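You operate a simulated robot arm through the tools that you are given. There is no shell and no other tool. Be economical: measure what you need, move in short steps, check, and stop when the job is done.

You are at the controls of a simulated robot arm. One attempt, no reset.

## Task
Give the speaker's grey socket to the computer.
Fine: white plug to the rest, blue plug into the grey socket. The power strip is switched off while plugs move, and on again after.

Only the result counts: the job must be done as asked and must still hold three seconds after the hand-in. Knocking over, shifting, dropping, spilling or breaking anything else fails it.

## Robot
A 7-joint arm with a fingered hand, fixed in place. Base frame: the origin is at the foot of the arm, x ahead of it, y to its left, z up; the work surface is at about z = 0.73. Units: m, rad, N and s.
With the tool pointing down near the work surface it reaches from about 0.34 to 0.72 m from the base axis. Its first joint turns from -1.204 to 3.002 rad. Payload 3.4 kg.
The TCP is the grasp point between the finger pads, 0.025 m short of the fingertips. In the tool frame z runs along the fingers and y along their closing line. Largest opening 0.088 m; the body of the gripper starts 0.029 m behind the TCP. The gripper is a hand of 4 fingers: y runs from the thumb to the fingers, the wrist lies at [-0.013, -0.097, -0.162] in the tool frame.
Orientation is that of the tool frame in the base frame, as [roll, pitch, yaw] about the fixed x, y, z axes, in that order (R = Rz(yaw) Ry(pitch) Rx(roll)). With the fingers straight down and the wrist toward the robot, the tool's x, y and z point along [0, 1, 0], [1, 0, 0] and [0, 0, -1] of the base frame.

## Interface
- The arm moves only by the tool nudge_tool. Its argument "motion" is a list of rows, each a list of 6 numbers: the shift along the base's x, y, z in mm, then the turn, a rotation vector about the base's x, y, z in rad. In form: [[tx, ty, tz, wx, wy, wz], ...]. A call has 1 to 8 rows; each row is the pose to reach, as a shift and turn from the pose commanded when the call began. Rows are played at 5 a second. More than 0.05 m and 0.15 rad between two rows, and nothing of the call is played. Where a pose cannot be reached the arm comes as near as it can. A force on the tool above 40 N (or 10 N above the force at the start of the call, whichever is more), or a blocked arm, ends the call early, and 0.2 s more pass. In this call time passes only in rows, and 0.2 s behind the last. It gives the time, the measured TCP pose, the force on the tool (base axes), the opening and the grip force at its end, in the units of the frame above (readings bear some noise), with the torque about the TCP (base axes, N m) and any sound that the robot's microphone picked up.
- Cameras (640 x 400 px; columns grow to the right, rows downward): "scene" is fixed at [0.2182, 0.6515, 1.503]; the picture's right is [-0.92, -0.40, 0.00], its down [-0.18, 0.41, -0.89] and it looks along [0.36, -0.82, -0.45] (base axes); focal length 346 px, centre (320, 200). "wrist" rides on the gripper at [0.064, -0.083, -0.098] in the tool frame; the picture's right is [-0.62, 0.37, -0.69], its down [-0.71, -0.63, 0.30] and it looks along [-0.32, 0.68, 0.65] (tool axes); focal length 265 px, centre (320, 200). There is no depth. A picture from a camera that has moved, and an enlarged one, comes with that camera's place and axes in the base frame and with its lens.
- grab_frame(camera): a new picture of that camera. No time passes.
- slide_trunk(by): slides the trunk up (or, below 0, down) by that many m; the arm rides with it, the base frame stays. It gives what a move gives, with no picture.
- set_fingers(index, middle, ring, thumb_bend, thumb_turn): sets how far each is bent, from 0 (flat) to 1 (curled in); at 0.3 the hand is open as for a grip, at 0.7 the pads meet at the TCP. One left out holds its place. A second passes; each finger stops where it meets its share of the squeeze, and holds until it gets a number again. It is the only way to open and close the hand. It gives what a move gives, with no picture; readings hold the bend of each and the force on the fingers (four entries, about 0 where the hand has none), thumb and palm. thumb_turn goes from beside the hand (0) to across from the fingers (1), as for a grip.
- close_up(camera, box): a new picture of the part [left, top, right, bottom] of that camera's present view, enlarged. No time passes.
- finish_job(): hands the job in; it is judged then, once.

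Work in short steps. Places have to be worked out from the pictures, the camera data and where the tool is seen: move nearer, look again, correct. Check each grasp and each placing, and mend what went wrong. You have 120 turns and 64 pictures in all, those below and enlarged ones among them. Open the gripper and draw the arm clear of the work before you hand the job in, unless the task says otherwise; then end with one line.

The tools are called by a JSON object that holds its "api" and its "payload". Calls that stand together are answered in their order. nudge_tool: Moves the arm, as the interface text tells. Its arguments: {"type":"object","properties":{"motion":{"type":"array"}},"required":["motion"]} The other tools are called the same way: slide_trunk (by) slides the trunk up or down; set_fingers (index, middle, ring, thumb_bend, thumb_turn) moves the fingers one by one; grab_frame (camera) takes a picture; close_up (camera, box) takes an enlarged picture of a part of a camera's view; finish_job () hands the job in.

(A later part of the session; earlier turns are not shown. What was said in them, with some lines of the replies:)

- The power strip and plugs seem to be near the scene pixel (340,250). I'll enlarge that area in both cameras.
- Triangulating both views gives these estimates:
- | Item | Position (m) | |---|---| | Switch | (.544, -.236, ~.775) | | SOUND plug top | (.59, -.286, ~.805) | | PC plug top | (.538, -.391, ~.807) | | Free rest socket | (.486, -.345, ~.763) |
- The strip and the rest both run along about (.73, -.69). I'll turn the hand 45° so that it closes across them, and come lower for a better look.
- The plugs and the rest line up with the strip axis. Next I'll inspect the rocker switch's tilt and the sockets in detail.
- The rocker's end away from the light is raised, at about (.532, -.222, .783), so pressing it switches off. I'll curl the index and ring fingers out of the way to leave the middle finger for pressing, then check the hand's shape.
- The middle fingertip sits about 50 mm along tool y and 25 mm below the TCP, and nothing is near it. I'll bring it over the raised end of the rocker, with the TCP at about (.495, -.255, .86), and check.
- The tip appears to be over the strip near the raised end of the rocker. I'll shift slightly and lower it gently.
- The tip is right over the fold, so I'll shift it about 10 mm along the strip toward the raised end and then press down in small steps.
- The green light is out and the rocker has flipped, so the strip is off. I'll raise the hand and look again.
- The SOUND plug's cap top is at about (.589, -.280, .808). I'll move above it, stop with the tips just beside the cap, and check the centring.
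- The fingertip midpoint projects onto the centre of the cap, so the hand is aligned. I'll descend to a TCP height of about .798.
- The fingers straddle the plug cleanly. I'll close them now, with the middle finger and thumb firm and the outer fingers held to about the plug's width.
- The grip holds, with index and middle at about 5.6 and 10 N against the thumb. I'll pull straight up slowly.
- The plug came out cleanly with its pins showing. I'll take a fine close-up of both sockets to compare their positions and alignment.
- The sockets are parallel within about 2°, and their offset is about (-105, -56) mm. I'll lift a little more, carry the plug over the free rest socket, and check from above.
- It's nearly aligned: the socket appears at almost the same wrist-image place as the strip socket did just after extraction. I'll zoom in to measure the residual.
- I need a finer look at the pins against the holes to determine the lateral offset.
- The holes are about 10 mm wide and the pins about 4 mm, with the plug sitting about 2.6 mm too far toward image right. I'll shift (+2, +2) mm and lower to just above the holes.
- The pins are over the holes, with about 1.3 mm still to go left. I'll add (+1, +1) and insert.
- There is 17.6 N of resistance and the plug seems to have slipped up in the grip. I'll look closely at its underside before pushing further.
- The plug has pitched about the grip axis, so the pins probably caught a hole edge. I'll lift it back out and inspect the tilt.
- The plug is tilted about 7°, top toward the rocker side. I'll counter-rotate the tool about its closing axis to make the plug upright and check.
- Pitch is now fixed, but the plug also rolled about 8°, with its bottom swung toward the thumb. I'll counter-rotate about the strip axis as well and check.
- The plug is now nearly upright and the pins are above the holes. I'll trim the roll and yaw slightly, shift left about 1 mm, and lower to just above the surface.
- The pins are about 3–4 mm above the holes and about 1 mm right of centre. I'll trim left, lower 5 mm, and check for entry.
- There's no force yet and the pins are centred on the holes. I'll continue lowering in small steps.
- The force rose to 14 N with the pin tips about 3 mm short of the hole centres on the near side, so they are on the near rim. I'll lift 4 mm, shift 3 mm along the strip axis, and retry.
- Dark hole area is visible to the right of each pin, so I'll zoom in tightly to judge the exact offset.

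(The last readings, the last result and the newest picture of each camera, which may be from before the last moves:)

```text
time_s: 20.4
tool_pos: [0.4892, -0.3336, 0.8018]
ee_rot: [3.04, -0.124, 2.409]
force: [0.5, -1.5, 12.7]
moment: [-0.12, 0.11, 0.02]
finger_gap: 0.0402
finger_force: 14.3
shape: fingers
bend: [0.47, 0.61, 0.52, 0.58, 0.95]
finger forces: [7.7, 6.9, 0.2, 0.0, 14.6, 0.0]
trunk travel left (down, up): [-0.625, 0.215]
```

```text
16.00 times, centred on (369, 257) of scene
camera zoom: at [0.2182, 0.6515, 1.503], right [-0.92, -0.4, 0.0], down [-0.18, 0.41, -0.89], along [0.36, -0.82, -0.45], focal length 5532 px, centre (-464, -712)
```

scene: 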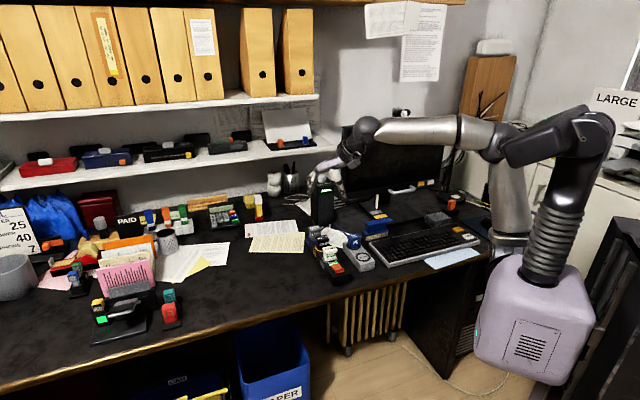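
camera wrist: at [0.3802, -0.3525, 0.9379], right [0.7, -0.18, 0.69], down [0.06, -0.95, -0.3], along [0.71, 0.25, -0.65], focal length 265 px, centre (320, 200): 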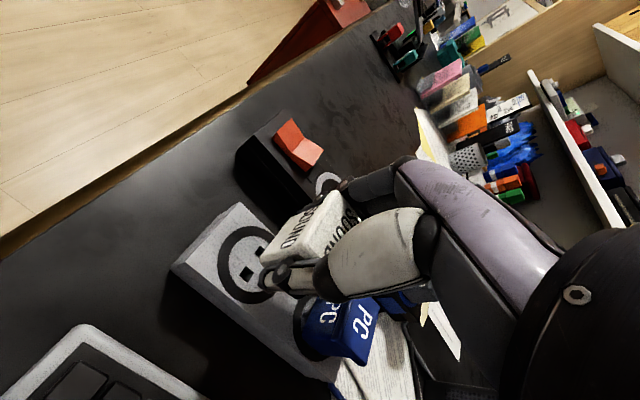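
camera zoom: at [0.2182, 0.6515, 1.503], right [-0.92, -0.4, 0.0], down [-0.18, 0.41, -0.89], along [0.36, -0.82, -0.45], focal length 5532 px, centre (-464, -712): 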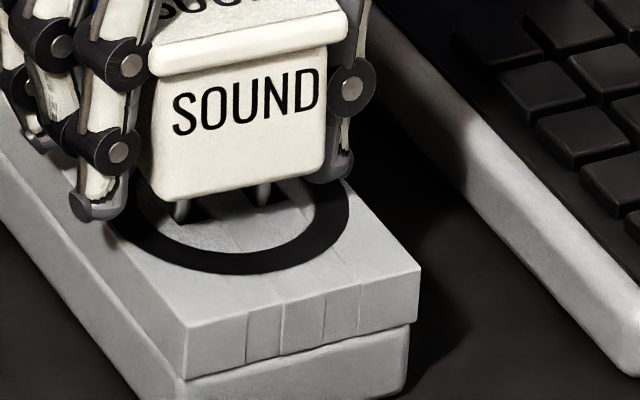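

The pins sit about 3 mm near and 2 mm left of the hole centres. I'll lift 8 mm, shift (+0.7, -3.8), and look before lowering.

{"api": "nudge_tool", "payload": {"motion": [[0, 0, 5, 0, 0, 0], [0, 0, 9, 0, 0, 0], [0.7, -3.8, 9, 0, 0, 0], [0.7, -3.8, 6, 0, 0, 0]]}}

{"api": "close_up", "payload": {"camera": "scene", "box": [364, 248, 374, 254]}}

```text
time_s: 21.4
tool_pos: [0.491, -0.3384, 0.8052]
ee_rot: [3.041, -0.13, 2.409]
force: [-0.8, -0.3, -1.4]
moment: [-0.04, 0.0, 0.03]
finger_gap: 0.0401
finger_force: 13.5
shape: fingers
bend: [0.48, 0.61, 0.52, 0.58, 0.95]
finger forces: [6.1, 7.5, 0.1, 0.1, 13.5, 0.1]
trunk travel left (down, up): [-0.625, 0.215]
```

```text
16.00 times, centred on (369, 251) of scene
camera zoom: at [0.2182, 0.6515, 1.503], right [-0.92, -0.4, 0.0], down [-0.18, 0.41, -0.89], along [0.36, -0.82, -0.45], focal length 5532 px, centre (-464, -616)
```

zoom: 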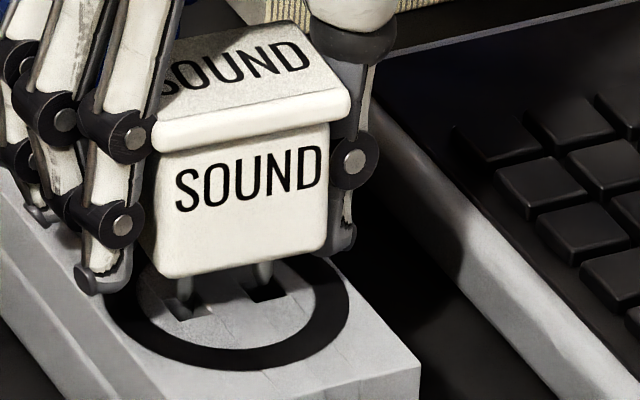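

The pins are now lined up with the holes from this view, about 2 mm above. I'll lower again.

{"api": "nudge_tool", "payload": {"motion": [[0, 0, -3, 0, 0, 0], [0, 0, -6, 0, 0, 0], [0, 0, -9, 0, 0, 0]]}}

{"api": "close_up", "payload": {"camera": "scene", "box": [364, 251, 374, 257]}}

```text
time_s: 22.2
tool_pos: [0.491, -0.3373, 0.7957]
ee_rot: [3.041, -0.129, 2.409]
force: [-0.3, 0.3, 0.0]
moment: [0.04, 0.01, 0.0]
finger_gap: 0.04
finger_force: 13.6
shape: fingers
bend: [0.48, 0.61, 0.52, 0.58, 0.95]
finger forces: [6.1, 7.3, 0.0, 0.0, 13.6, 0.0]
trunk travel left (down, up): [-0.625, 0.215]
```

```text
16.00 times, centred on (369, 254) of scene
camera zoom: at [0.2182, 0.6515, 1.503], right [-0.92, -0.4, 0.0], down [-0.18, 0.41, -0.89], along [0.36, -0.82, -0.45], focal length 5532 px, centre (-464, -664)
```

zoom: 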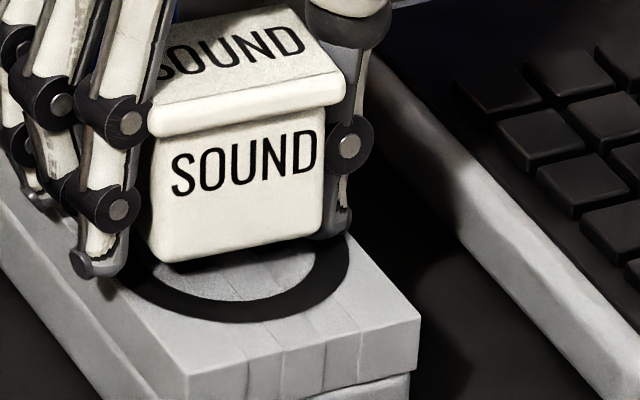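

The pins are entering with no force. I'll continue a few mm while watching for fingertip contact.

{"api": "nudge_tool", "payload": {"motion": [[0, 0, -2, 0, 0, 0], [0, 0, -4, 0, 0, 0], [0, 0, -6, 0, 0, 0]]}}

{"api": "close_up", "payload": {"camera": "scene", "box": [364, 251, 374, 257]}}

```text
time_s: 23.0
tool_pos: [0.4914, -0.337, 0.7939]
ee_rot: [3.035, -0.119, 2.409]
force: [1.0, -4.1, 28.2]
moment: [-0.62, 0.64, 0.1]
finger_gap: 0.0402
finger_force: 26.6
shape: fingers
bend: [0.48, 0.61, 0.52, 0.58, 0.95]
finger forces: [5.6, 7.1, 0.0, 0.1, 41.3, 0.1]
trunk travel left (down, up): [-0.625, 0.215]
```

```text
16.00 times, centred on (369, 254) of scene
camera zoom: at [0.2182, 0.6515, 1.503], right [-0.92, -0.4, 0.0], down [-0.18, 0.41, -0.89], along [0.36, -0.82, -0.45], focal length 5532 px, centre (-464, -664)
```

zoom: 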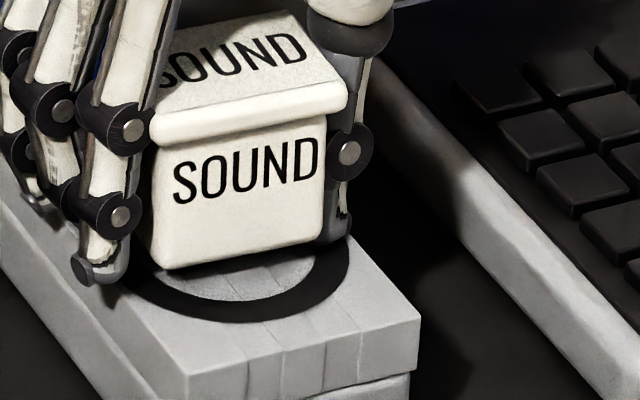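

The thumb tip is now touching the rest surface while the pins are well inside the holes. I'll ease up 3 mm and release, then press the plug home from above.

{"api": "nudge_tool", "payload": {"motion": [[0, 0, 3, 0, 0, 0]]}}

{"api": "set_fingers", "payload": {"index": 0.3, "middle": 0.3, "ring": 0.3, "thumb_bend": 0.3}}

{"api": "close_up", "payload": {"camera": "scene", "box": [354, 240, 384, 268]}}

```text
time_s: 23.4
tool_pos: [0.4896, -0.3371, 0.7945]
ee_rot: [3.04, -0.126, 2.41]
force: [2.0, -2.5, 23.3]
moment: [-0.48, 0.41, 0.07]
finger_gap: 0.0398
finger_force: 25.9
shape: fingers
bend: [0.48, 0.61, 0.52, 0.59, 0.96]
finger forces: [6.2, 8.1, 0.1, 0.0, 37.7, 0.1]
trunk travel left (down, up): [-0.625, 0.215]
```

```text
time_s: 24.4
tool_pos: [0.4917, -0.3389, 0.7939]
ee_rot: [3.043, -0.128, 2.409]
force: [-0.1, 0.5, -0.4]
moment: [0.01, 0.03, 0.02]
finger_gap: 0.0844
finger_force: 0.0
shape: fingers
bend: [0.3, 0.3, 0.3, 0.3, 0.97]
finger forces: [0.0, 0.0, 0.0, 0.0, 0.0, 0.0]
trunk travel left (down, up): [-0.625, 0.215]
```

```text
14.29 times, centred on (369, 254) of scene
camera zoom: at [0.2182, 0.6515, 1.503], right [-0.92, -0.4, 0.0], down [-0.18, 0.41, -0.89], along [0.36, -0.82, -0.45], focal length 4939 px, centre (-380, -571)
```

zoom: 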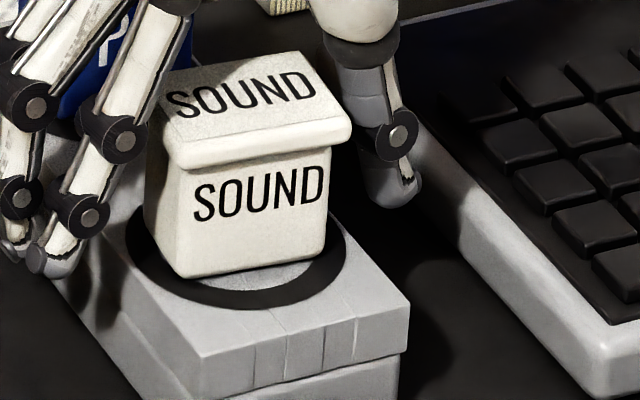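

The plug dropped nearly home. I'll rise clear and straighten the hand back to vertical.

{"api": "nudge_tool", "payload": {"motion": [[0, 0, 20, 0, 0, 0], [0, 0, 45, -0.04, -0.005, -0.012], [0, 0, 70, -0.1, -0.012, -0.03], [0, 0, 85, -0.16, -0.02, -0.047]]}}

{"api": "close_up", "payload": {"camera": "scene", "box": [325, 230, 395, 285]}}

{"api": "close_up", "payload": {"camera": "wrist", "box": [160, 170, 380, 380]}}

```text
time_s: 25.4
tool_pos: [0.4903, -0.3374, 0.8785]
ee_rot: [-3.139, -0.002, 2.355]
force: [0.4, -0.1, 0.1]
moment: [0.0, -0.02, -0.01]
finger_gap: 0.0847
finger_force: 0.1
shape: fingers
bend: [0.3, 0.3, 0.3, 0.3, 0.97]
finger forces: [0.1, 0.1, 0.0, 0.0, 0.1, 0.1]
trunk travel left (down, up): [-0.625, 0.215]
```

```text
7.27 times, centred on (360, 258) of scene
camera zoom: at [0.2182, 0.6515, 1.503], right [-0.92, -0.4, 0.0], down [-0.18, 0.41, -0.89], along [0.36, -0.82, -0.45], focal length 2514 px, centre (29, -218)
```

zoom: 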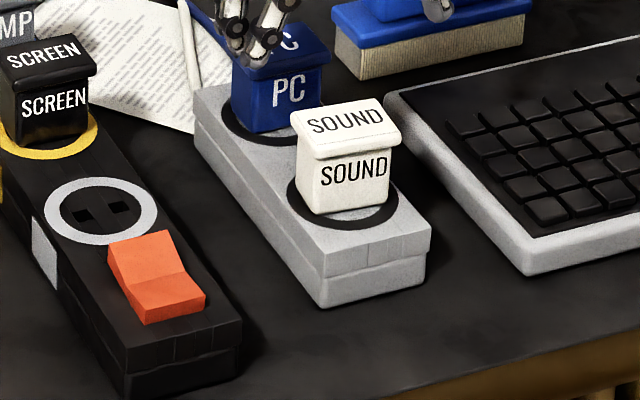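

```text
1.90 times, centred on (270, 275) of wrist
camera zoom: at [0.3867, -0.3526, 0.9776], right [0.7, -0.18, 0.69], down [0.06, -0.95, -0.3], along [0.71, 0.25, -0.66], focal length 506 px, centre (415, 57)
```

zoom: 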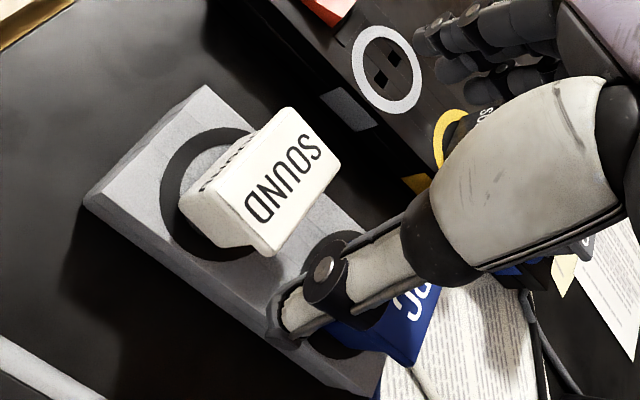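

SOUND is in the rest, possibly 2–3 mm short of seated. I'll close the hand into a blunt tip and press gently on the centre of the cap, at about (.486, -.340).

{"api": "set_fingers", "payload": {"index": 0.7, "middle": 0.7, "ring": 0.7, "thumb_bend": 0.7}}

{"api": "nudge_tool", "payload": {"motion": [[-4, -3, -15, 0, 0, 0], [-4, -3, -30, 0, 0, 0]]}}

{"api": "close_up", "payload": {"camera": "scene", "box": [335, 225, 395, 275]}}

```text
time_s: 26.4
tool_pos: [0.491, -0.3386, 0.8772]
ee_rot: [-3.138, -0.005, 2.355]
force: [0.0, 0.0, -0.1]
moment: [0.0, 0.01, -0.08]
finger_gap: 0.0001
finger_force: 0.1
shape: fingers
bend: [0.7, 0.7, 0.7, 0.7, 0.97]
finger forces: [0.0, 0.0, 0.0, 0.0, 0.0, 0.1]
trunk travel left (down, up): [-0.625, 0.215]
```

```text
time_s: 27.0
tool_pos: [0.4883, -0.341, 0.8476]
ee_rot: [-3.141, -0.004, 2.355]
force: [-1.5, 0.2, 0.1]
moment: [0.01, -0.03, 0.01]
finger_gap: 0.0
finger_force: 0.1
shape: fingers
bend: [0.7, 0.7, 0.7, 0.7, 0.97]
finger forces: [0.0, 0.0, 0.0, 0.1, 0.0, 0.0]
trunk travel left (down, up): [-0.625, 0.215]
```

```text
8.00 times, centred on (365, 250) of scene
camera zoom: at [0.2182, 0.6515, 1.503], right [-0.92, -0.4, 0.0], down [-0.18, 0.41, -0.89], along [0.36, -0.82, -0.45], focal length 2766 px, centre (-40, -200)
```

zoom: 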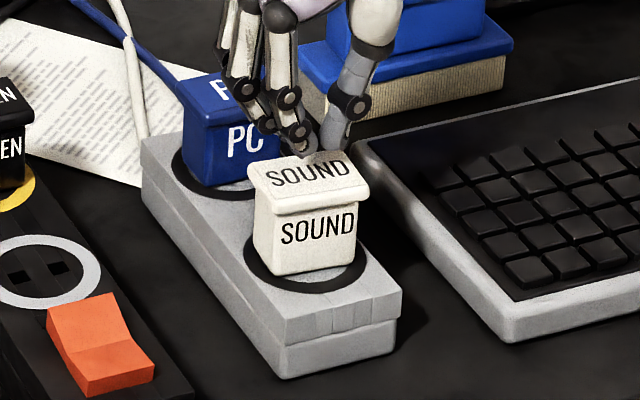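

The tips are right above the centre of the cap. I'll press down.

{"api": "nudge_tool", "payload": {"motion": [[0, 0, -6, 0, 0, 0], [0, 0, -10, 0, 0, 0], [0, 0, -13, 0, 0, 0], [0, 0, -16, 0, 0, 0], [0, 0, -18, 0, 0, 0]]}}

{"api": "close_up", "payload": {"camera": "scene", "box": [335, 225, 395, 275]}}

```text
time_s: 28.2
tool_pos: [0.4857, -0.3402, 0.8351]
ee_rot: [3.136, 0.009, 2.355]
force: [-1.1, -4.8, 31.7]
moment: [-0.16, 0.4, 0.06]
finger_gap: 0.0
finger_force: 15.6
shape: fingers
bend: [0.7, 0.7, 0.7, 0.7, 0.98]
finger forces: [3.3, 0.4, 0.0, 0.1, 27.4, 0.0]
trunk travel left (down, up): [-0.625, 0.215]
```

```text
8.00 times, centred on (365, 250) of scene
camera zoom: at [0.2182, 0.6515, 1.503], right [-0.92, -0.4, 0.0], down [-0.18, 0.41, -0.89], along [0.36, -0.82, -0.45], focal length 2766 px, centre (-40, -200)
```

zoom: 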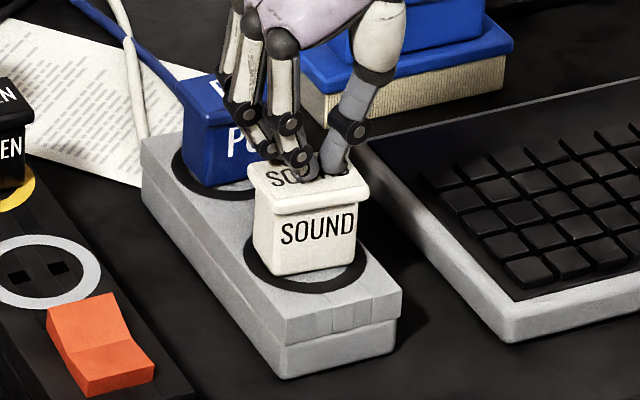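

At 32 N the plug doesn't move and its top is at .810, so SOUND is fully seated. I'll rise, open the hand, and move above the PC plug at about (.538, -.391).

{"api": "nudge_tool", "payload": {"motion": [[0, 0, 15, 0, 0, 0], [0, 0, 55, 0, 0, 0], [25, -26, 60, 0, 0, 0], [50, -50, 60, 0, 0, 0]]}}

{"api": "set_fingers", "payload": {"index": 0.3, "middle": 0.3, "ring": 0.3, "thumb_bend": 0.3}}

{"api": "close_up", "payload": {"camera": "scene", "box": [320, 215, 390, 275]}}

{"api": "close_up", "payload": {"camera": "wrist", "box": [160, 150, 380, 380]}}

```text
time_s: 29.2
tool_pos: [0.5378, -0.3894, 0.8903]
ee_rot: [-3.139, -0.004, 2.354]
force: [-1.5, 0.2, 0.7]
moment: [-0.01, 0.0, -0.01]
finger_gap: 0.0
finger_force: 0.1
shape: fingers
bend: [0.7, 0.7, 0.7, 0.7, 0.98]
finger forces: [0.0, 0.0, 0.1, 0.0, 0.0, 0.1]
trunk travel left (down, up): [-0.625, 0.215]
```

```text
time_s: 30.2
tool_pos: [0.5365, -0.3907, 0.8908]
ee_rot: [-3.141, -0.002, 2.354]
force: [0.0, 0.2, 0.8]
moment: [-0.02, 0.0, 0.0]
finger_gap: 0.0847
finger_force: 0.1
shape: fingers
bend: [0.3, 0.3, 0.3, 0.3, 0.98]
finger forces: [0.0, 0.0, 0.0, 0.1, 0.1, 0.0]
trunk travel left (down, up): [-0.625, 0.215]
```

```text
6.67 times, centred on (355, 245) of scene
camera zoom: at [0.2182, 0.6515, 1.503], right [-0.92, -0.4, 0.0], down [-0.18, 0.41, -0.89], along [0.36, -0.82, -0.45], focal length 2305 px, centre (87, -100)
```

zoom: 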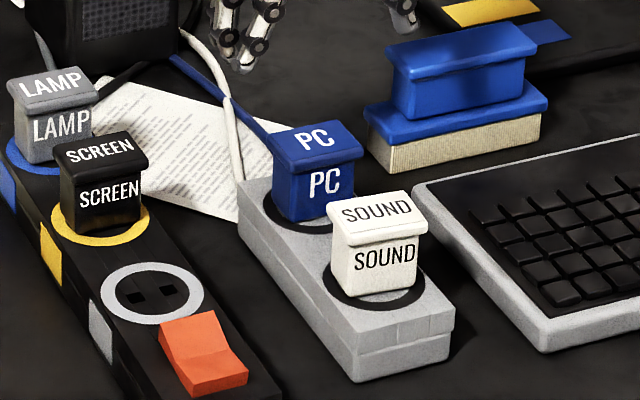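

```text
1.74 times, centred on (270, 265) of wrist
camera zoom: at [0.4332, -0.4053, 0.9903], right [0.7, -0.18, 0.69], down [0.06, -0.95, -0.3], along [0.71, 0.25, -0.66], focal length 462 px, centre (407, 87)
```

zoom: 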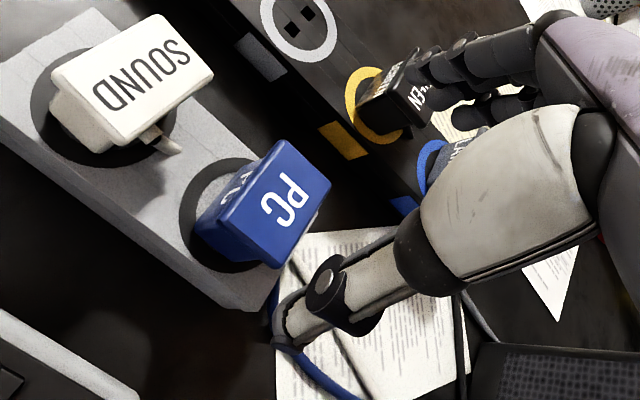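

The TCP projects exactly onto the centre of the PC cap. I'll descend to a TCP height of about .797.

{"api": "nudge_tool", "payload": {"motion": [[0, 0, -30, 0, 0, 0], [0, 0, -55, 0, 0, 0], [0, 0, -75, 0, 0, 0], [0, 0, -86, 0, 0, 0], [0, 0, -93, 0, 0, 0]]}}

{"api": "close_up", "payload": {"camera": "scene", "box": [320, 215, 390, 275]}}

```text
time_s: 31.4
tool_pos: [0.5369, -0.3919, 0.7962]
ee_rot: [-3.139, -0.004, 2.355]
force: [0.6, 0.7, 0.0]
moment: [0.01, -0.01, 0.0]
finger_gap: 0.0846
finger_force: 0.1
shape: fingers
bend: [0.3, 0.3, 0.3, 0.3, 0.98]
finger forces: [0.0, 0.1, 0.0, 0.1, 0.1, 0.0]
trunk travel left (down, up): [-0.625, 0.215]
```

```text
6.67 times, centred on (355, 245) of scene
camera zoom: at [0.2182, 0.6515, 1.503], right [-0.92, -0.4, 0.0], down [-0.18, 0.41, -0.89], along [0.36, -0.82, -0.45], focal length 2305 px, centre (87, -100)
```

zoom: 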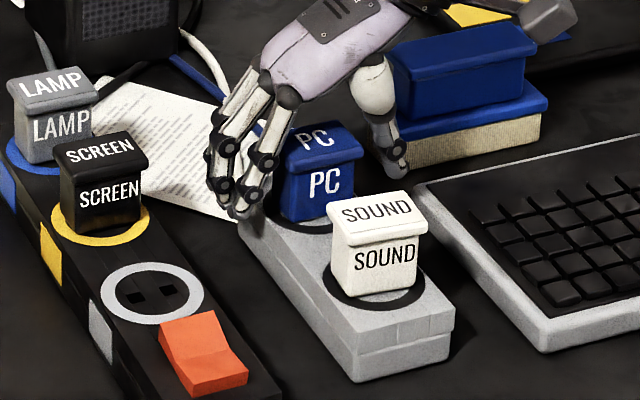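

The fingers straddle PC well. I'll close with the same grip as before.

{"api": "set_fingers", "payload": {"index": 0.6, "ring": 0.52, "middle": 0.7, "thumb_bend": 0.7}}

{"api": "nudge_tool", "payload": {"motion": [[0, 0, 4, 0, 0, 0], [0, 0, 9, 0, 0, 0], [0, 0, 16, 0, 0, 0], [0, 0, 26, 0, 0, 0], [0, 0, 36, 0, 0, 0], [0, 0, 44, 0, 0, 0]]}}

{"api": "close_up", "payload": {"camera": "scene", "box": [320, 215, 390, 275]}}

```text
time_s: 32.4
tool_pos: [0.5377, -0.3896, 0.7969]
ee_rot: [-3.137, -0.005, 2.357]
force: [4.4, 3.1, -0.7]
moment: [0.13, -0.18, -0.01]
finger_gap: 0.0348
finger_force: 18.1
shape: fingers
bend: [0.52, 0.58, 0.52, 0.58, 0.96]
finger forces: [9.9, 10.3, 0.1, 0.0, 15.5, 0.0]
trunk travel left (down, up): [-0.625, 0.215]
```

```text
time_s: 33.8
tool_pos: [0.5366, -0.3908, 0.8417]
ee_rot: [-3.138, -0.002, 2.355]
force: [-0.5, -0.3, -0.2]
moment: [-0.02, 0.03, -0.01]
finger_gap: 0.0348
finger_force: 17.5
shape: fingers
bend: [0.52, 0.59, 0.52, 0.58, 0.96]
finger forces: [8.3, 8.8, 0.1, 0.0, 17.3, 0.0]
trunk travel left (down, up): [-0.625, 0.215]
```

```text
6.67 times, centred on (355, 245) of scene
camera zoom: at [0.2182, 0.6515, 1.503], right [-0.92, -0.4, 0.0], down [-0.18, 0.41, -0.89], along [0.36, -0.82, -0.45], focal length 2305 px, centre (87, -100)
```

zoom: 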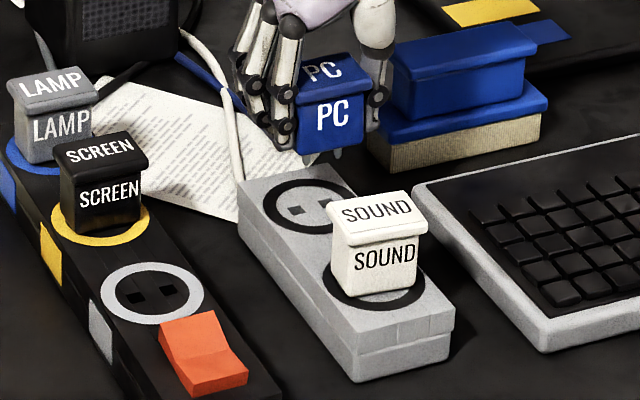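

PC is out and upright. I'll carry it over the grey strip socket, an offset of about (+51, +111) mm.

{"api": "nudge_tool", "payload": {"motion": [[0, 0, 28, 0, 0, 0], [17, 37, 28, 0, 0, 0], [34, 74, 28, 0, 0, 0], [51, 111, 28, 0, 0, 0], [51, 111, 0, 0, 0, 0], [51, 111, -10, 0, 0, 0]]}}

{"api": "close_up", "payload": {"camera": "scene", "box": [332, 240, 350, 254]}}

```text
time_s: 35.2
tool_pos: [0.5889, -0.2796, 0.8318]
ee_rot: [-3.139, -0.002, 2.357]
force: [-0.3, 0.2, -0.1]
moment: [0.02, 0.01, -0.03]
finger_gap: 0.0347
finger_force: 17.0
shape: fingers
bend: [0.52, 0.59, 0.52, 0.58, 0.96]
finger forces: [8.3, 8.7, 0.0, 0.0, 17.1, 0.0]
trunk travel left (down, up): [-0.625, 0.215]
```

```text
16.00 times, centred on (341, 247) of scene
camera zoom: at [0.2182, 0.6515, 1.503], right [-0.92, -0.4, 0.0], down [-0.18, 0.41, -0.89], along [0.36, -0.82, -0.45], focal length 5532 px, centre (-16, -552)
```

zoom: 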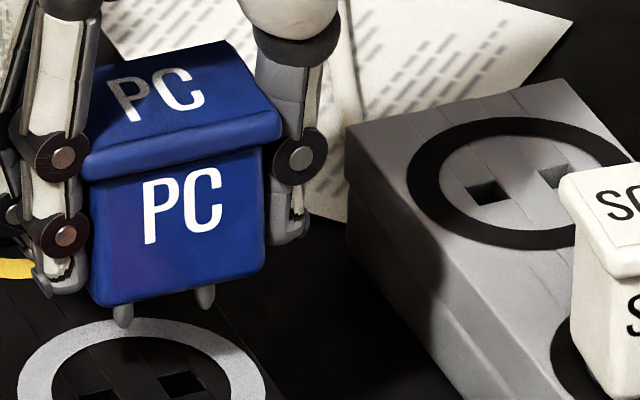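

I need the holes fully in view, so I'll lower 6 mm and take a lower crop.

{"api": "nudge_tool", "payload": {"motion": [[0, 0, -4, 0, 0, 0], [0, 0, -8, 0, 0, 0]]}}

{"api": "close_up", "payload": {"camera": "scene", "box": [325, 248, 339, 262]}}

```text
time_s: 35.8
tool_pos: [0.589, -0.2796, 0.8228]
ee_rot: [-3.137, -0.004, 2.353]
force: [1.0, 0.4, -0.8]
moment: [0.0, -0.04, 0.01]
finger_gap: 0.0346
finger_force: 16.7
shape: fingers
bend: [0.52, 0.59, 0.52, 0.58, 0.96]
finger forces: [8.2, 8.7, 0.0, 0.0, 17.2, 0.0]
trunk travel left (down, up): [-0.625, 0.215]
```

```text
16.00 times, centred on (332, 255) of scene
camera zoom: at [0.2182, 0.6515, 1.503], right [-0.92, -0.4, 0.0], down [-0.18, 0.41, -0.89], along [0.36, -0.82, -0.45], focal length 5532 px, centre (128, -680)
```

zoom: 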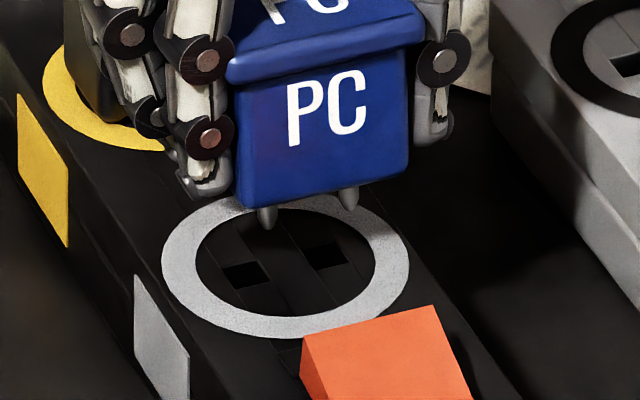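

The pins are about 5 mm right of the holes in direct view. I'll shift (+3.9, +3.9), lower 7 mm, and re-check.

{"api": "nudge_tool", "payload": {"motion": [[3.9, 3.9, 0, 0, 0, 0], [3.9, 3.9, -7, 0, 0, 0]]}}

{"api": "close_up", "payload": {"camera": "scene", "box": [325, 248, 339, 262]}}

```text
time_s: 36.4
tool_pos: [0.5927, -0.2762, 0.8168]
ee_rot: [-3.141, -0.003, 2.354]
force: [-0.2, -0.1, -0.7]
moment: [0.0, 0.0, 0.01]
finger_gap: 0.0345
finger_force: 17.5
shape: fingers
bend: [0.52, 0.59, 0.52, 0.58, 0.96]
finger forces: [8.3, 8.7, 0.1, 0.0, 17.1, 0.0]
trunk travel left (down, up): [-0.625, 0.215]
```

```text
16.00 times, centred on (332, 255) of scene
camera zoom: at [0.2182, 0.6515, 1.503], right [-0.92, -0.4, 0.0], down [-0.18, 0.41, -0.89], along [0.36, -0.82, -0.45], focal length 5532 px, centre (128, -680)
```

zoom: 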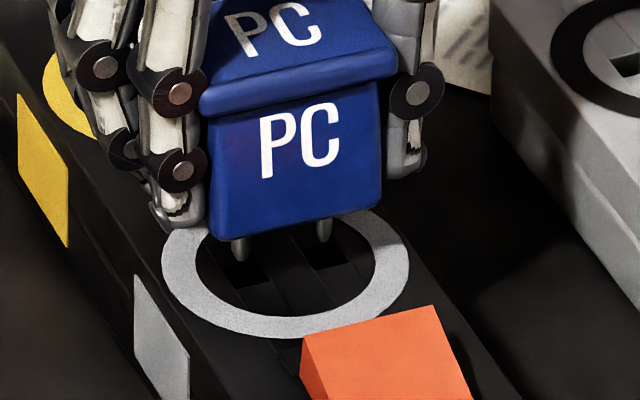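

The lateral alignment is good, with about 5 mm to the surface. I'll lower 5 mm and check.

{"api": "nudge_tool", "payload": {"motion": [[0, 0, -3, 0, 0, 0], [0, 0, -5, 0, 0, 0]]}}

{"api": "close_up", "payload": {"camera": "scene", "box": [325, 248, 339, 262]}}

```text
time_s: 37.0
tool_pos: [0.5919, -0.2765, 0.8098]
ee_rot: [3.141, -0.006, 2.358]
force: [0.0, 0.1, -1.1]
moment: [-0.01, 0.0, 0.0]
finger_gap: 0.0347
finger_force: 17.2
shape: fingers
bend: [0.52, 0.59, 0.52, 0.58, 0.96]
finger forces: [8.2, 8.7, 0.0, 0.0, 17.0, 0.0]
trunk travel left (down, up): [-0.625, 0.215]
```

```text
16.00 times, centred on (332, 255) of scene
camera zoom: at [0.2182, 0.6515, 1.503], right [-0.92, -0.4, 0.0], down [-0.18, 0.41, -0.89], along [0.36, -0.82, -0.45], focal length 5532 px, centre (128, -680)
```

zoom: 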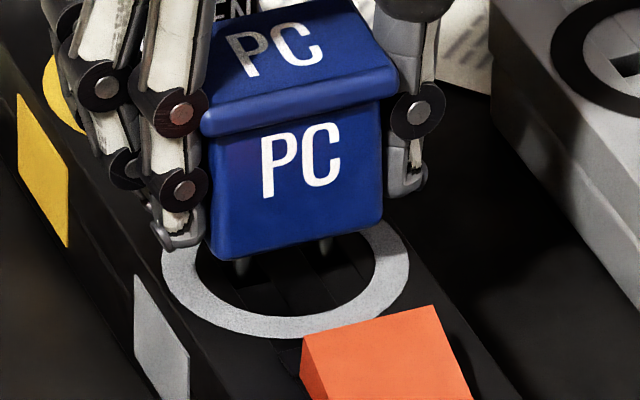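

There's no force and the pins are starting to disappear into the holes. I'll continue down.

{"api": "nudge_tool", "payload": {"motion": [[0, 0, -3, 0, 0, 0], [0, 0, -6, 0, 0, 0], [0, 0, -9, 0, 0, 0], [0, 0, -12, 0, 0, 0]]}}

{"api": "close_up", "payload": {"camera": "scene", "box": [325, 248, 339, 262]}}

```text
time_s: 38.0
tool_pos: [0.5917, -0.2752, 0.8]
ee_rot: [-3.138, -0.004, 2.357]
force: [0.4, -1.0, -0.2]
moment: [0.02, 0.02, -0.02]
finger_gap: 0.0345
finger_force: 16.7
shape: fingers
bend: [0.52, 0.59, 0.52, 0.58, 0.96]
finger forces: [8.4, 8.7, 0.1, 0.0, 17.3, 0.0]
trunk travel left (down, up): [-0.625, 0.215]
```

```text
16.00 times, centred on (332, 255) of scene
camera zoom: at [0.2182, 0.6515, 1.503], right [-0.92, -0.4, 0.0], down [-0.18, 0.41, -0.89], along [0.36, -0.82, -0.45], focal length 5532 px, centre (128, -680)
```

zoom: 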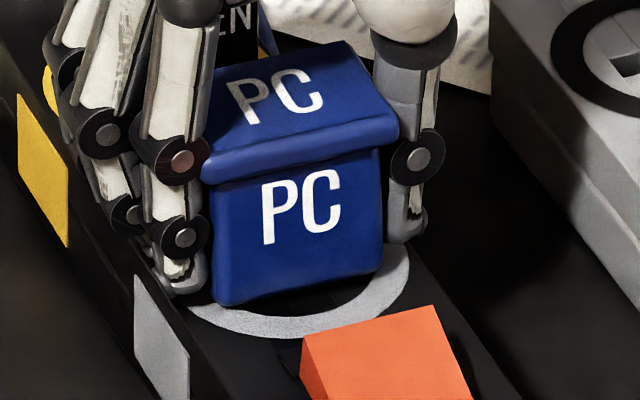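

It's nearly seated with no force. I'll lower the last 3–4 mm.

{"api": "nudge_tool", "payload": {"motion": [[0, 0, -2, 0, 0, 0], [0, 0, -4, 0, 0, 0]]}}

```text
time_s: 38.6
tool_pos: [0.5913, -0.2758, 0.7973]
ee_rot: [-3.14, 0.0, 2.354]
force: [-0.7, -1.5, 6.9]
moment: [0.08, -0.09, -0.02]
finger_gap: 0.0345
finger_force: 17.4
shape: fingers
bend: [0.53, 0.59, 0.52, 0.58, 0.96]
finger forces: [8.2, 9.2, 0.1, 0.0, 17.9, 0.0]
trunk travel left (down, up): [-0.625, 0.215]
```

The plug reached bottom at .797 with about 7 N, so it's seated. I'll release and rise.

{"api": "set_fingers", "payload": {"index": 0.3, "middle": 0.3, "ring": 0.3, "thumb_bend": 0.3}}

{"api": "nudge_tool", "payload": {"motion": [[0, 0, 25, 0, 0, 0], [0, 0, 60, 0, 0, 0], [0, 0, 90, 0, 0, 0]]}}

{"api": "close_up", "payload": {"camera": "scene", "box": [310, 215, 390, 285]}}

```text
time_s: 39.6
tool_pos: [0.5921, -0.2765, 0.7963]
ee_rot: [-3.139, -0.004, 2.354]
force: [0.6, 0.5, 0.0]
moment: [0.01, 0.0, 0.04]
finger_gap: 0.0844
finger_force: 0.0
shape: fingers
bend: [0.3, 0.3, 0.3, 0.3, 0.97]
finger forces: [0.1, 0.0, 0.1, 0.1, 0.0, 0.0]
trunk travel left (down, up): [-0.625, 0.215]
```

```text
time_s: 40.4
tool_pos: [0.5913, -0.276, 0.8859]
ee_rot: [-3.138, -0.002, 2.356]
force: [-0.6, 0.6, 1.0]
moment: [-0.02, 0.03, -0.03]
finger_gap: 0.0843
finger_force: 0.1
shape: fingers
bend: [0.3, 0.3, 0.3, 0.3, 0.97]
finger forces: [0.1, 0.0, 0.0, 0.0, 0.1, 0.1]
trunk travel left (down, up): [-0.625, 0.215]
```

```text
5.71 times, centred on (350, 250) of scene
camera zoom: at [0.2182, 0.6515, 1.503], right [-0.92, -0.4, 0.0], down [-0.18, 0.41, -0.89], along [0.36, -0.82, -0.45], focal length 1976 px, centre (149, -86)
```

zoom: 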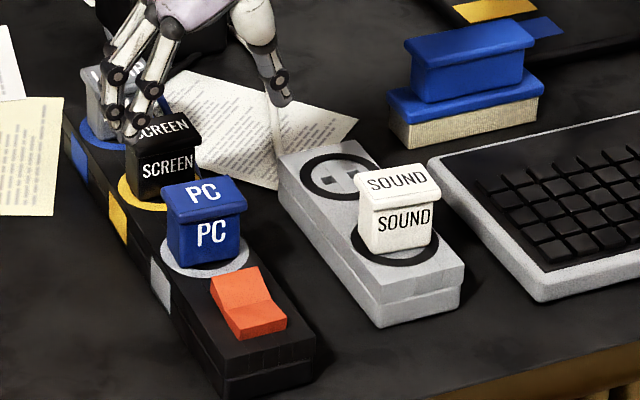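

PC is in the grey socket and SOUND is in the rest. To be sure PC is fully home, I'll close the hand and press lightly on its cap.

{"api": "set_fingers", "payload": {"index": 0.7, "middle": 0.7, "ring": 0.7, "thumb_bend": 0.7}}

{"api": "nudge_tool", "payload": {"motion": [[-1, -2, -25, 0, 0, 0], [-1, -2, -40, 0, 0, 0], [-1, -2, -46, 0, 0, 0], [-1, -2, -49, 0, 0, 0], [-1, -2, -52, 0, 0, 0], [-1, -2, -54, 0, 0, 0]]}}

{"api": "close_up", "payload": {"camera": "scene", "box": [310, 215, 390, 285]}}

```text
time_s: 41.4
tool_pos: [0.5925, -0.2771, 0.8853]
ee_rot: [-3.138, -0.004, 2.356]
force: [-0.2, -0.3, -0.3]
moment: [-0.01, -0.01, 0.03]
finger_gap: 0.0001
finger_force: 0.1
shape: fingers
bend: [0.7, 0.7, 0.7, 0.7, 0.97]
finger forces: [0.0, 0.0, 0.0, 0.0, 0.1, 0.1]
trunk travel left (down, up): [-0.625, 0.215]
```

```text
time_s: 42.8
tool_pos: [0.59, -0.2775, 0.8357]
ee_rot: [3.138, 0.001, 2.353]
force: [-0.3, -2.8, 17.6]
moment: [-0.12, 0.27, 0.0]
finger_gap: 0.0001
finger_force: 8.9
shape: fingers
bend: [0.7, 0.7, 0.7, 0.7, 0.98]
finger forces: [1.1, 0.3, 0.0, 0.0, 16.3, 0.1]
trunk travel left (down, up): [-0.625, 0.215]
```

```text
5.71 times, centred on (350, 250) of scene
camera zoom: at [0.2182, 0.6515, 1.503], right [-0.92, -0.4, 0.0], down [-0.18, 0.41, -0.89], along [0.36, -0.82, -0.45], focal length 1976 px, centre (149, -86)
```

zoom: 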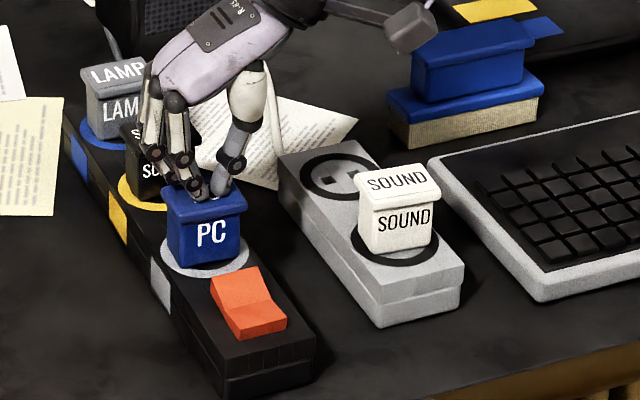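

PC's top is at the same level as SOUND's, so both are seated. Now I'll rise and set up the single-finger press on the rocker's other end, which is now raised.

{"api": "nudge_tool", "payload": {"motion": [[0, 0, 30, 0, 0, 0], [-15, 3, 65, 0, 0, 0], [-50, 9, 70, 0, 0, 0], [-86, 16, 70, 0, 0, 0]]}}

{"api": "set_fingers", "payload": {"index": 1.0, "middle": 0.3, "ring": 1.0, "thumb_bend": 0.3}}

{"api": "nudge_tool", "payload": {"motion": [[0, 0, -30, 0, 0, 0], [0, 0, -60, 0, 0, 0], [0, 0, -80, 0, 0, 0]]}}

{"api": "close_up", "payload": {"camera": "scene", "box": [325, 235, 385, 290]}}

```text
time_s: 43.8
tool_pos: [0.5037, -0.2632, 0.9026]
ee_rot: [-3.14, -0.002, 2.354]
force: [-0.8, -0.2, -1.1]
moment: [-0.04, -0.04, -0.02]
finger_gap: 0.0
finger_force: 0.1
shape: fingers
bend: [0.7, 0.7, 0.7, 0.7, 0.98]
finger forces: [0.0, 0.0, 0.0, 0.1, 0.0, 0.1]
trunk travel left (down, up): [-0.625, 0.215]
```

```text
time_s: 44.8
tool_pos: [0.506, -0.263, 0.9025]
ee_rot: [-3.138, -0.004, 2.354]
force: [0.0, 0.6, 0.6]
moment: [0.01, 0.01, 0.01]
finger_gap: 0.0528
finger_force: 0.0
shape: fingers
bend: [1.0, 0.3, 1.0, 0.3, 0.98]
finger forces: [0.1, 0.1, 0.0, 0.0, 0.0, 0.0]
trunk travel left (down, up): [-0.625, 0.215]
```

```text
time_s: 45.6
tool_pos: [0.5064, -0.2622, 0.8215]
ee_rot: [-3.141, -0.004, 2.356]
force: [0.2, 0.1, 0.7]
moment: [0.0, 0.01, 0.01]
finger_gap: 0.0529
finger_force: 0.0
shape: fingers
bend: [1.0, 0.3, 1.0, 0.3, 0.98]
finger forces: [0.1, 0.0, 0.0, 0.1, 0.1, 0.0]
trunk travel left (down, up): [-0.625, 0.215]
```

```text
7.27 times, centred on (355, 262) of scene
camera zoom: at [0.2182, 0.6515, 1.503], right [-0.92, -0.4, 0.0], down [-0.18, 0.41, -0.89], along [0.36, -0.82, -0.45], focal length 2514 px, centre (66, -254)
```

zoom: 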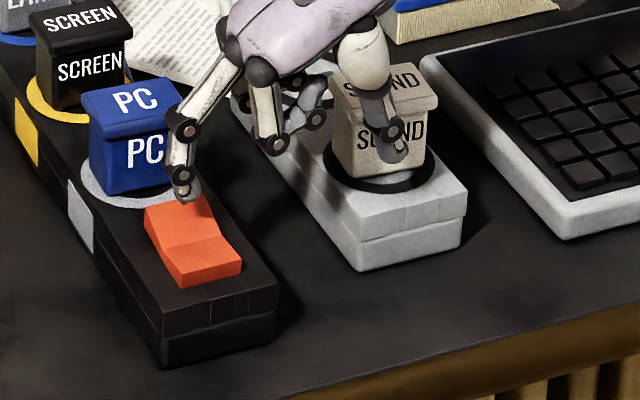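

The tip is over the middle of the raised half, and the thumb clears SOUND by more than 10 mm. I'll shift 3 mm toward the end of the rocker and press.

{"api": "nudge_tool", "payload": {"motion": [[2, -2, -5, 0, 0, 0], [2, -2, -10, 0, 0, 0], [2, -2, -15, 0, 0, 0], [2, -2, -19, 0, 0, 0], [2, -2, -22, 0, 0, 0]]}}

{"api": "close_up", "payload": {"camera": "scene", "box": [325, 235, 385, 290]}}

```text
time_s: 46.8
tool_pos: [0.5065, -0.2636, 0.8001]
ee_rot: [-3.138, -0.003, 2.354]
force: [0.7, 0.0, 0.7]
moment: [0.0, -0.02, -0.01]
finger_gap: 0.0527
finger_force: 0.1
shape: fingers
bend: [1.0, 0.3, 1.0, 0.3, 0.98]
finger forces: [0.0, 0.1, 0.0, 0.0, 0.0, 0.1]
trunk travel left (down, up): [-0.625, 0.215]
```

```text
7.27 times, centred on (355, 262) of scene
camera zoom: at [0.2182, 0.6515, 1.503], right [-0.92, -0.4, 0.0], down [-0.18, 0.41, -0.89], along [0.36, -0.82, -0.45], focal length 2514 px, centre (66, -254)
```

zoom: 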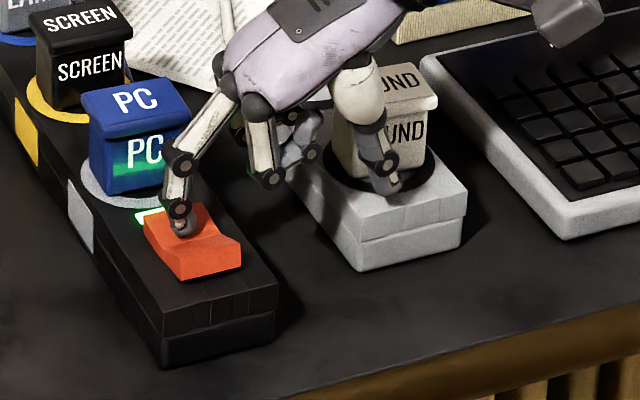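

The rocker flipped and the green light is on. I'll raise the arm clear, open the hand and check the whole scene.

{"api": "nudge_tool", "payload": {"motion": [[0, 0, 30, 0, 0, 0], [0, 0, 75, 0, 0, 0], [0, 0, 120, 0, 0, 0], [0, 10, 165, 0, 0, 0], [0, 30, 205, 0, 0, 0], [0, 50, 245, 0, 0, 0], [0, 70, 285, 0, 0, 0]]}}

{"api": "set_fingers", "payload": {"index": 0.3, "middle": 0.3, "ring": 0.3, "thumb_bend": 0.3}}

{"api": "grab_frame", "payload": {"camera": "scene"}}

{"api": "close_up", "payload": {"camera": "scene", "box": [280, 190, 400, 290]}}

```text
time_s: 48.4
tool_pos: [0.5072, -0.1927, 1.086]
ee_rot: [-3.137, -0.001, 2.354]
force: [-0.7, 0.3, -0.1]
moment: [-0.04, -0.04, 0.06]
finger_gap: 0.0527
finger_force: 0.0
shape: fingers
bend: [1.0, 0.3, 1.0, 0.3, 0.98]
finger forces: [0.1, 0.0, 0.0, 0.0, 0.1, 0.0]
trunk travel left (down, up): [-0.625, 0.215]
```

```text
time_s: 49.4
tool_pos: [0.5084, -0.1925, 1.0853]
ee_rot: [-3.138, -0.003, 2.354]
force: [0.5, -0.8, 0.3]
moment: [0.0, 0.01, -0.01]
finger_gap: 0.0845
finger_force: 0.0
shape: fingers
bend: [0.3, 0.3, 0.3, 0.3, 0.98]
finger forces: [0.1, 0.0, 0.1, 0.0, 0.1, 0.0]
trunk travel left (down, up): [-0.625, 0.215]
```

```text
1 pictures are left
```

scene: 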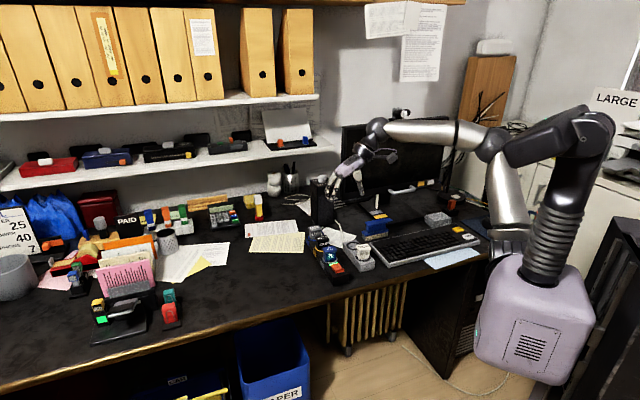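

```text
4.00 times, centred on (340, 240) of scene
camera zoom: at [0.2182, 0.6515, 1.503], right [-0.92, -0.4, 0.0], down [-0.18, 0.41, -0.89], along [0.36, -0.82, -0.45], focal length 1383 px, centre (240, 40)
```

zoom: 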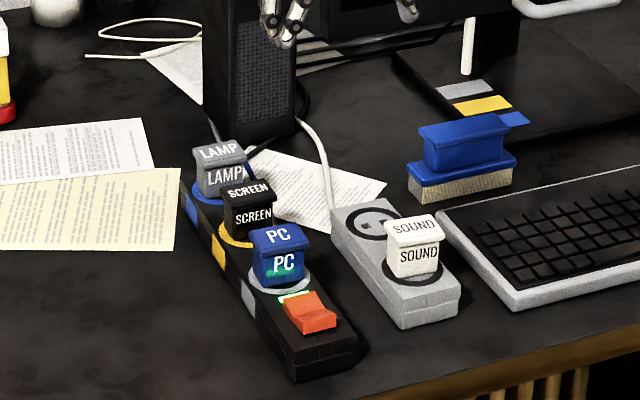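

PC is in the grey socket, SOUND is in the rest, the strip light is on, nothing else has moved and the arm is clear. I'm handing in.

{"api": "finish_job", "payload": {}}

```text
The job is handed in.
```

The blue computer plug is in the grey socket, the white speaker plug is in the rest, and the power strip was off during the moves and is back on.
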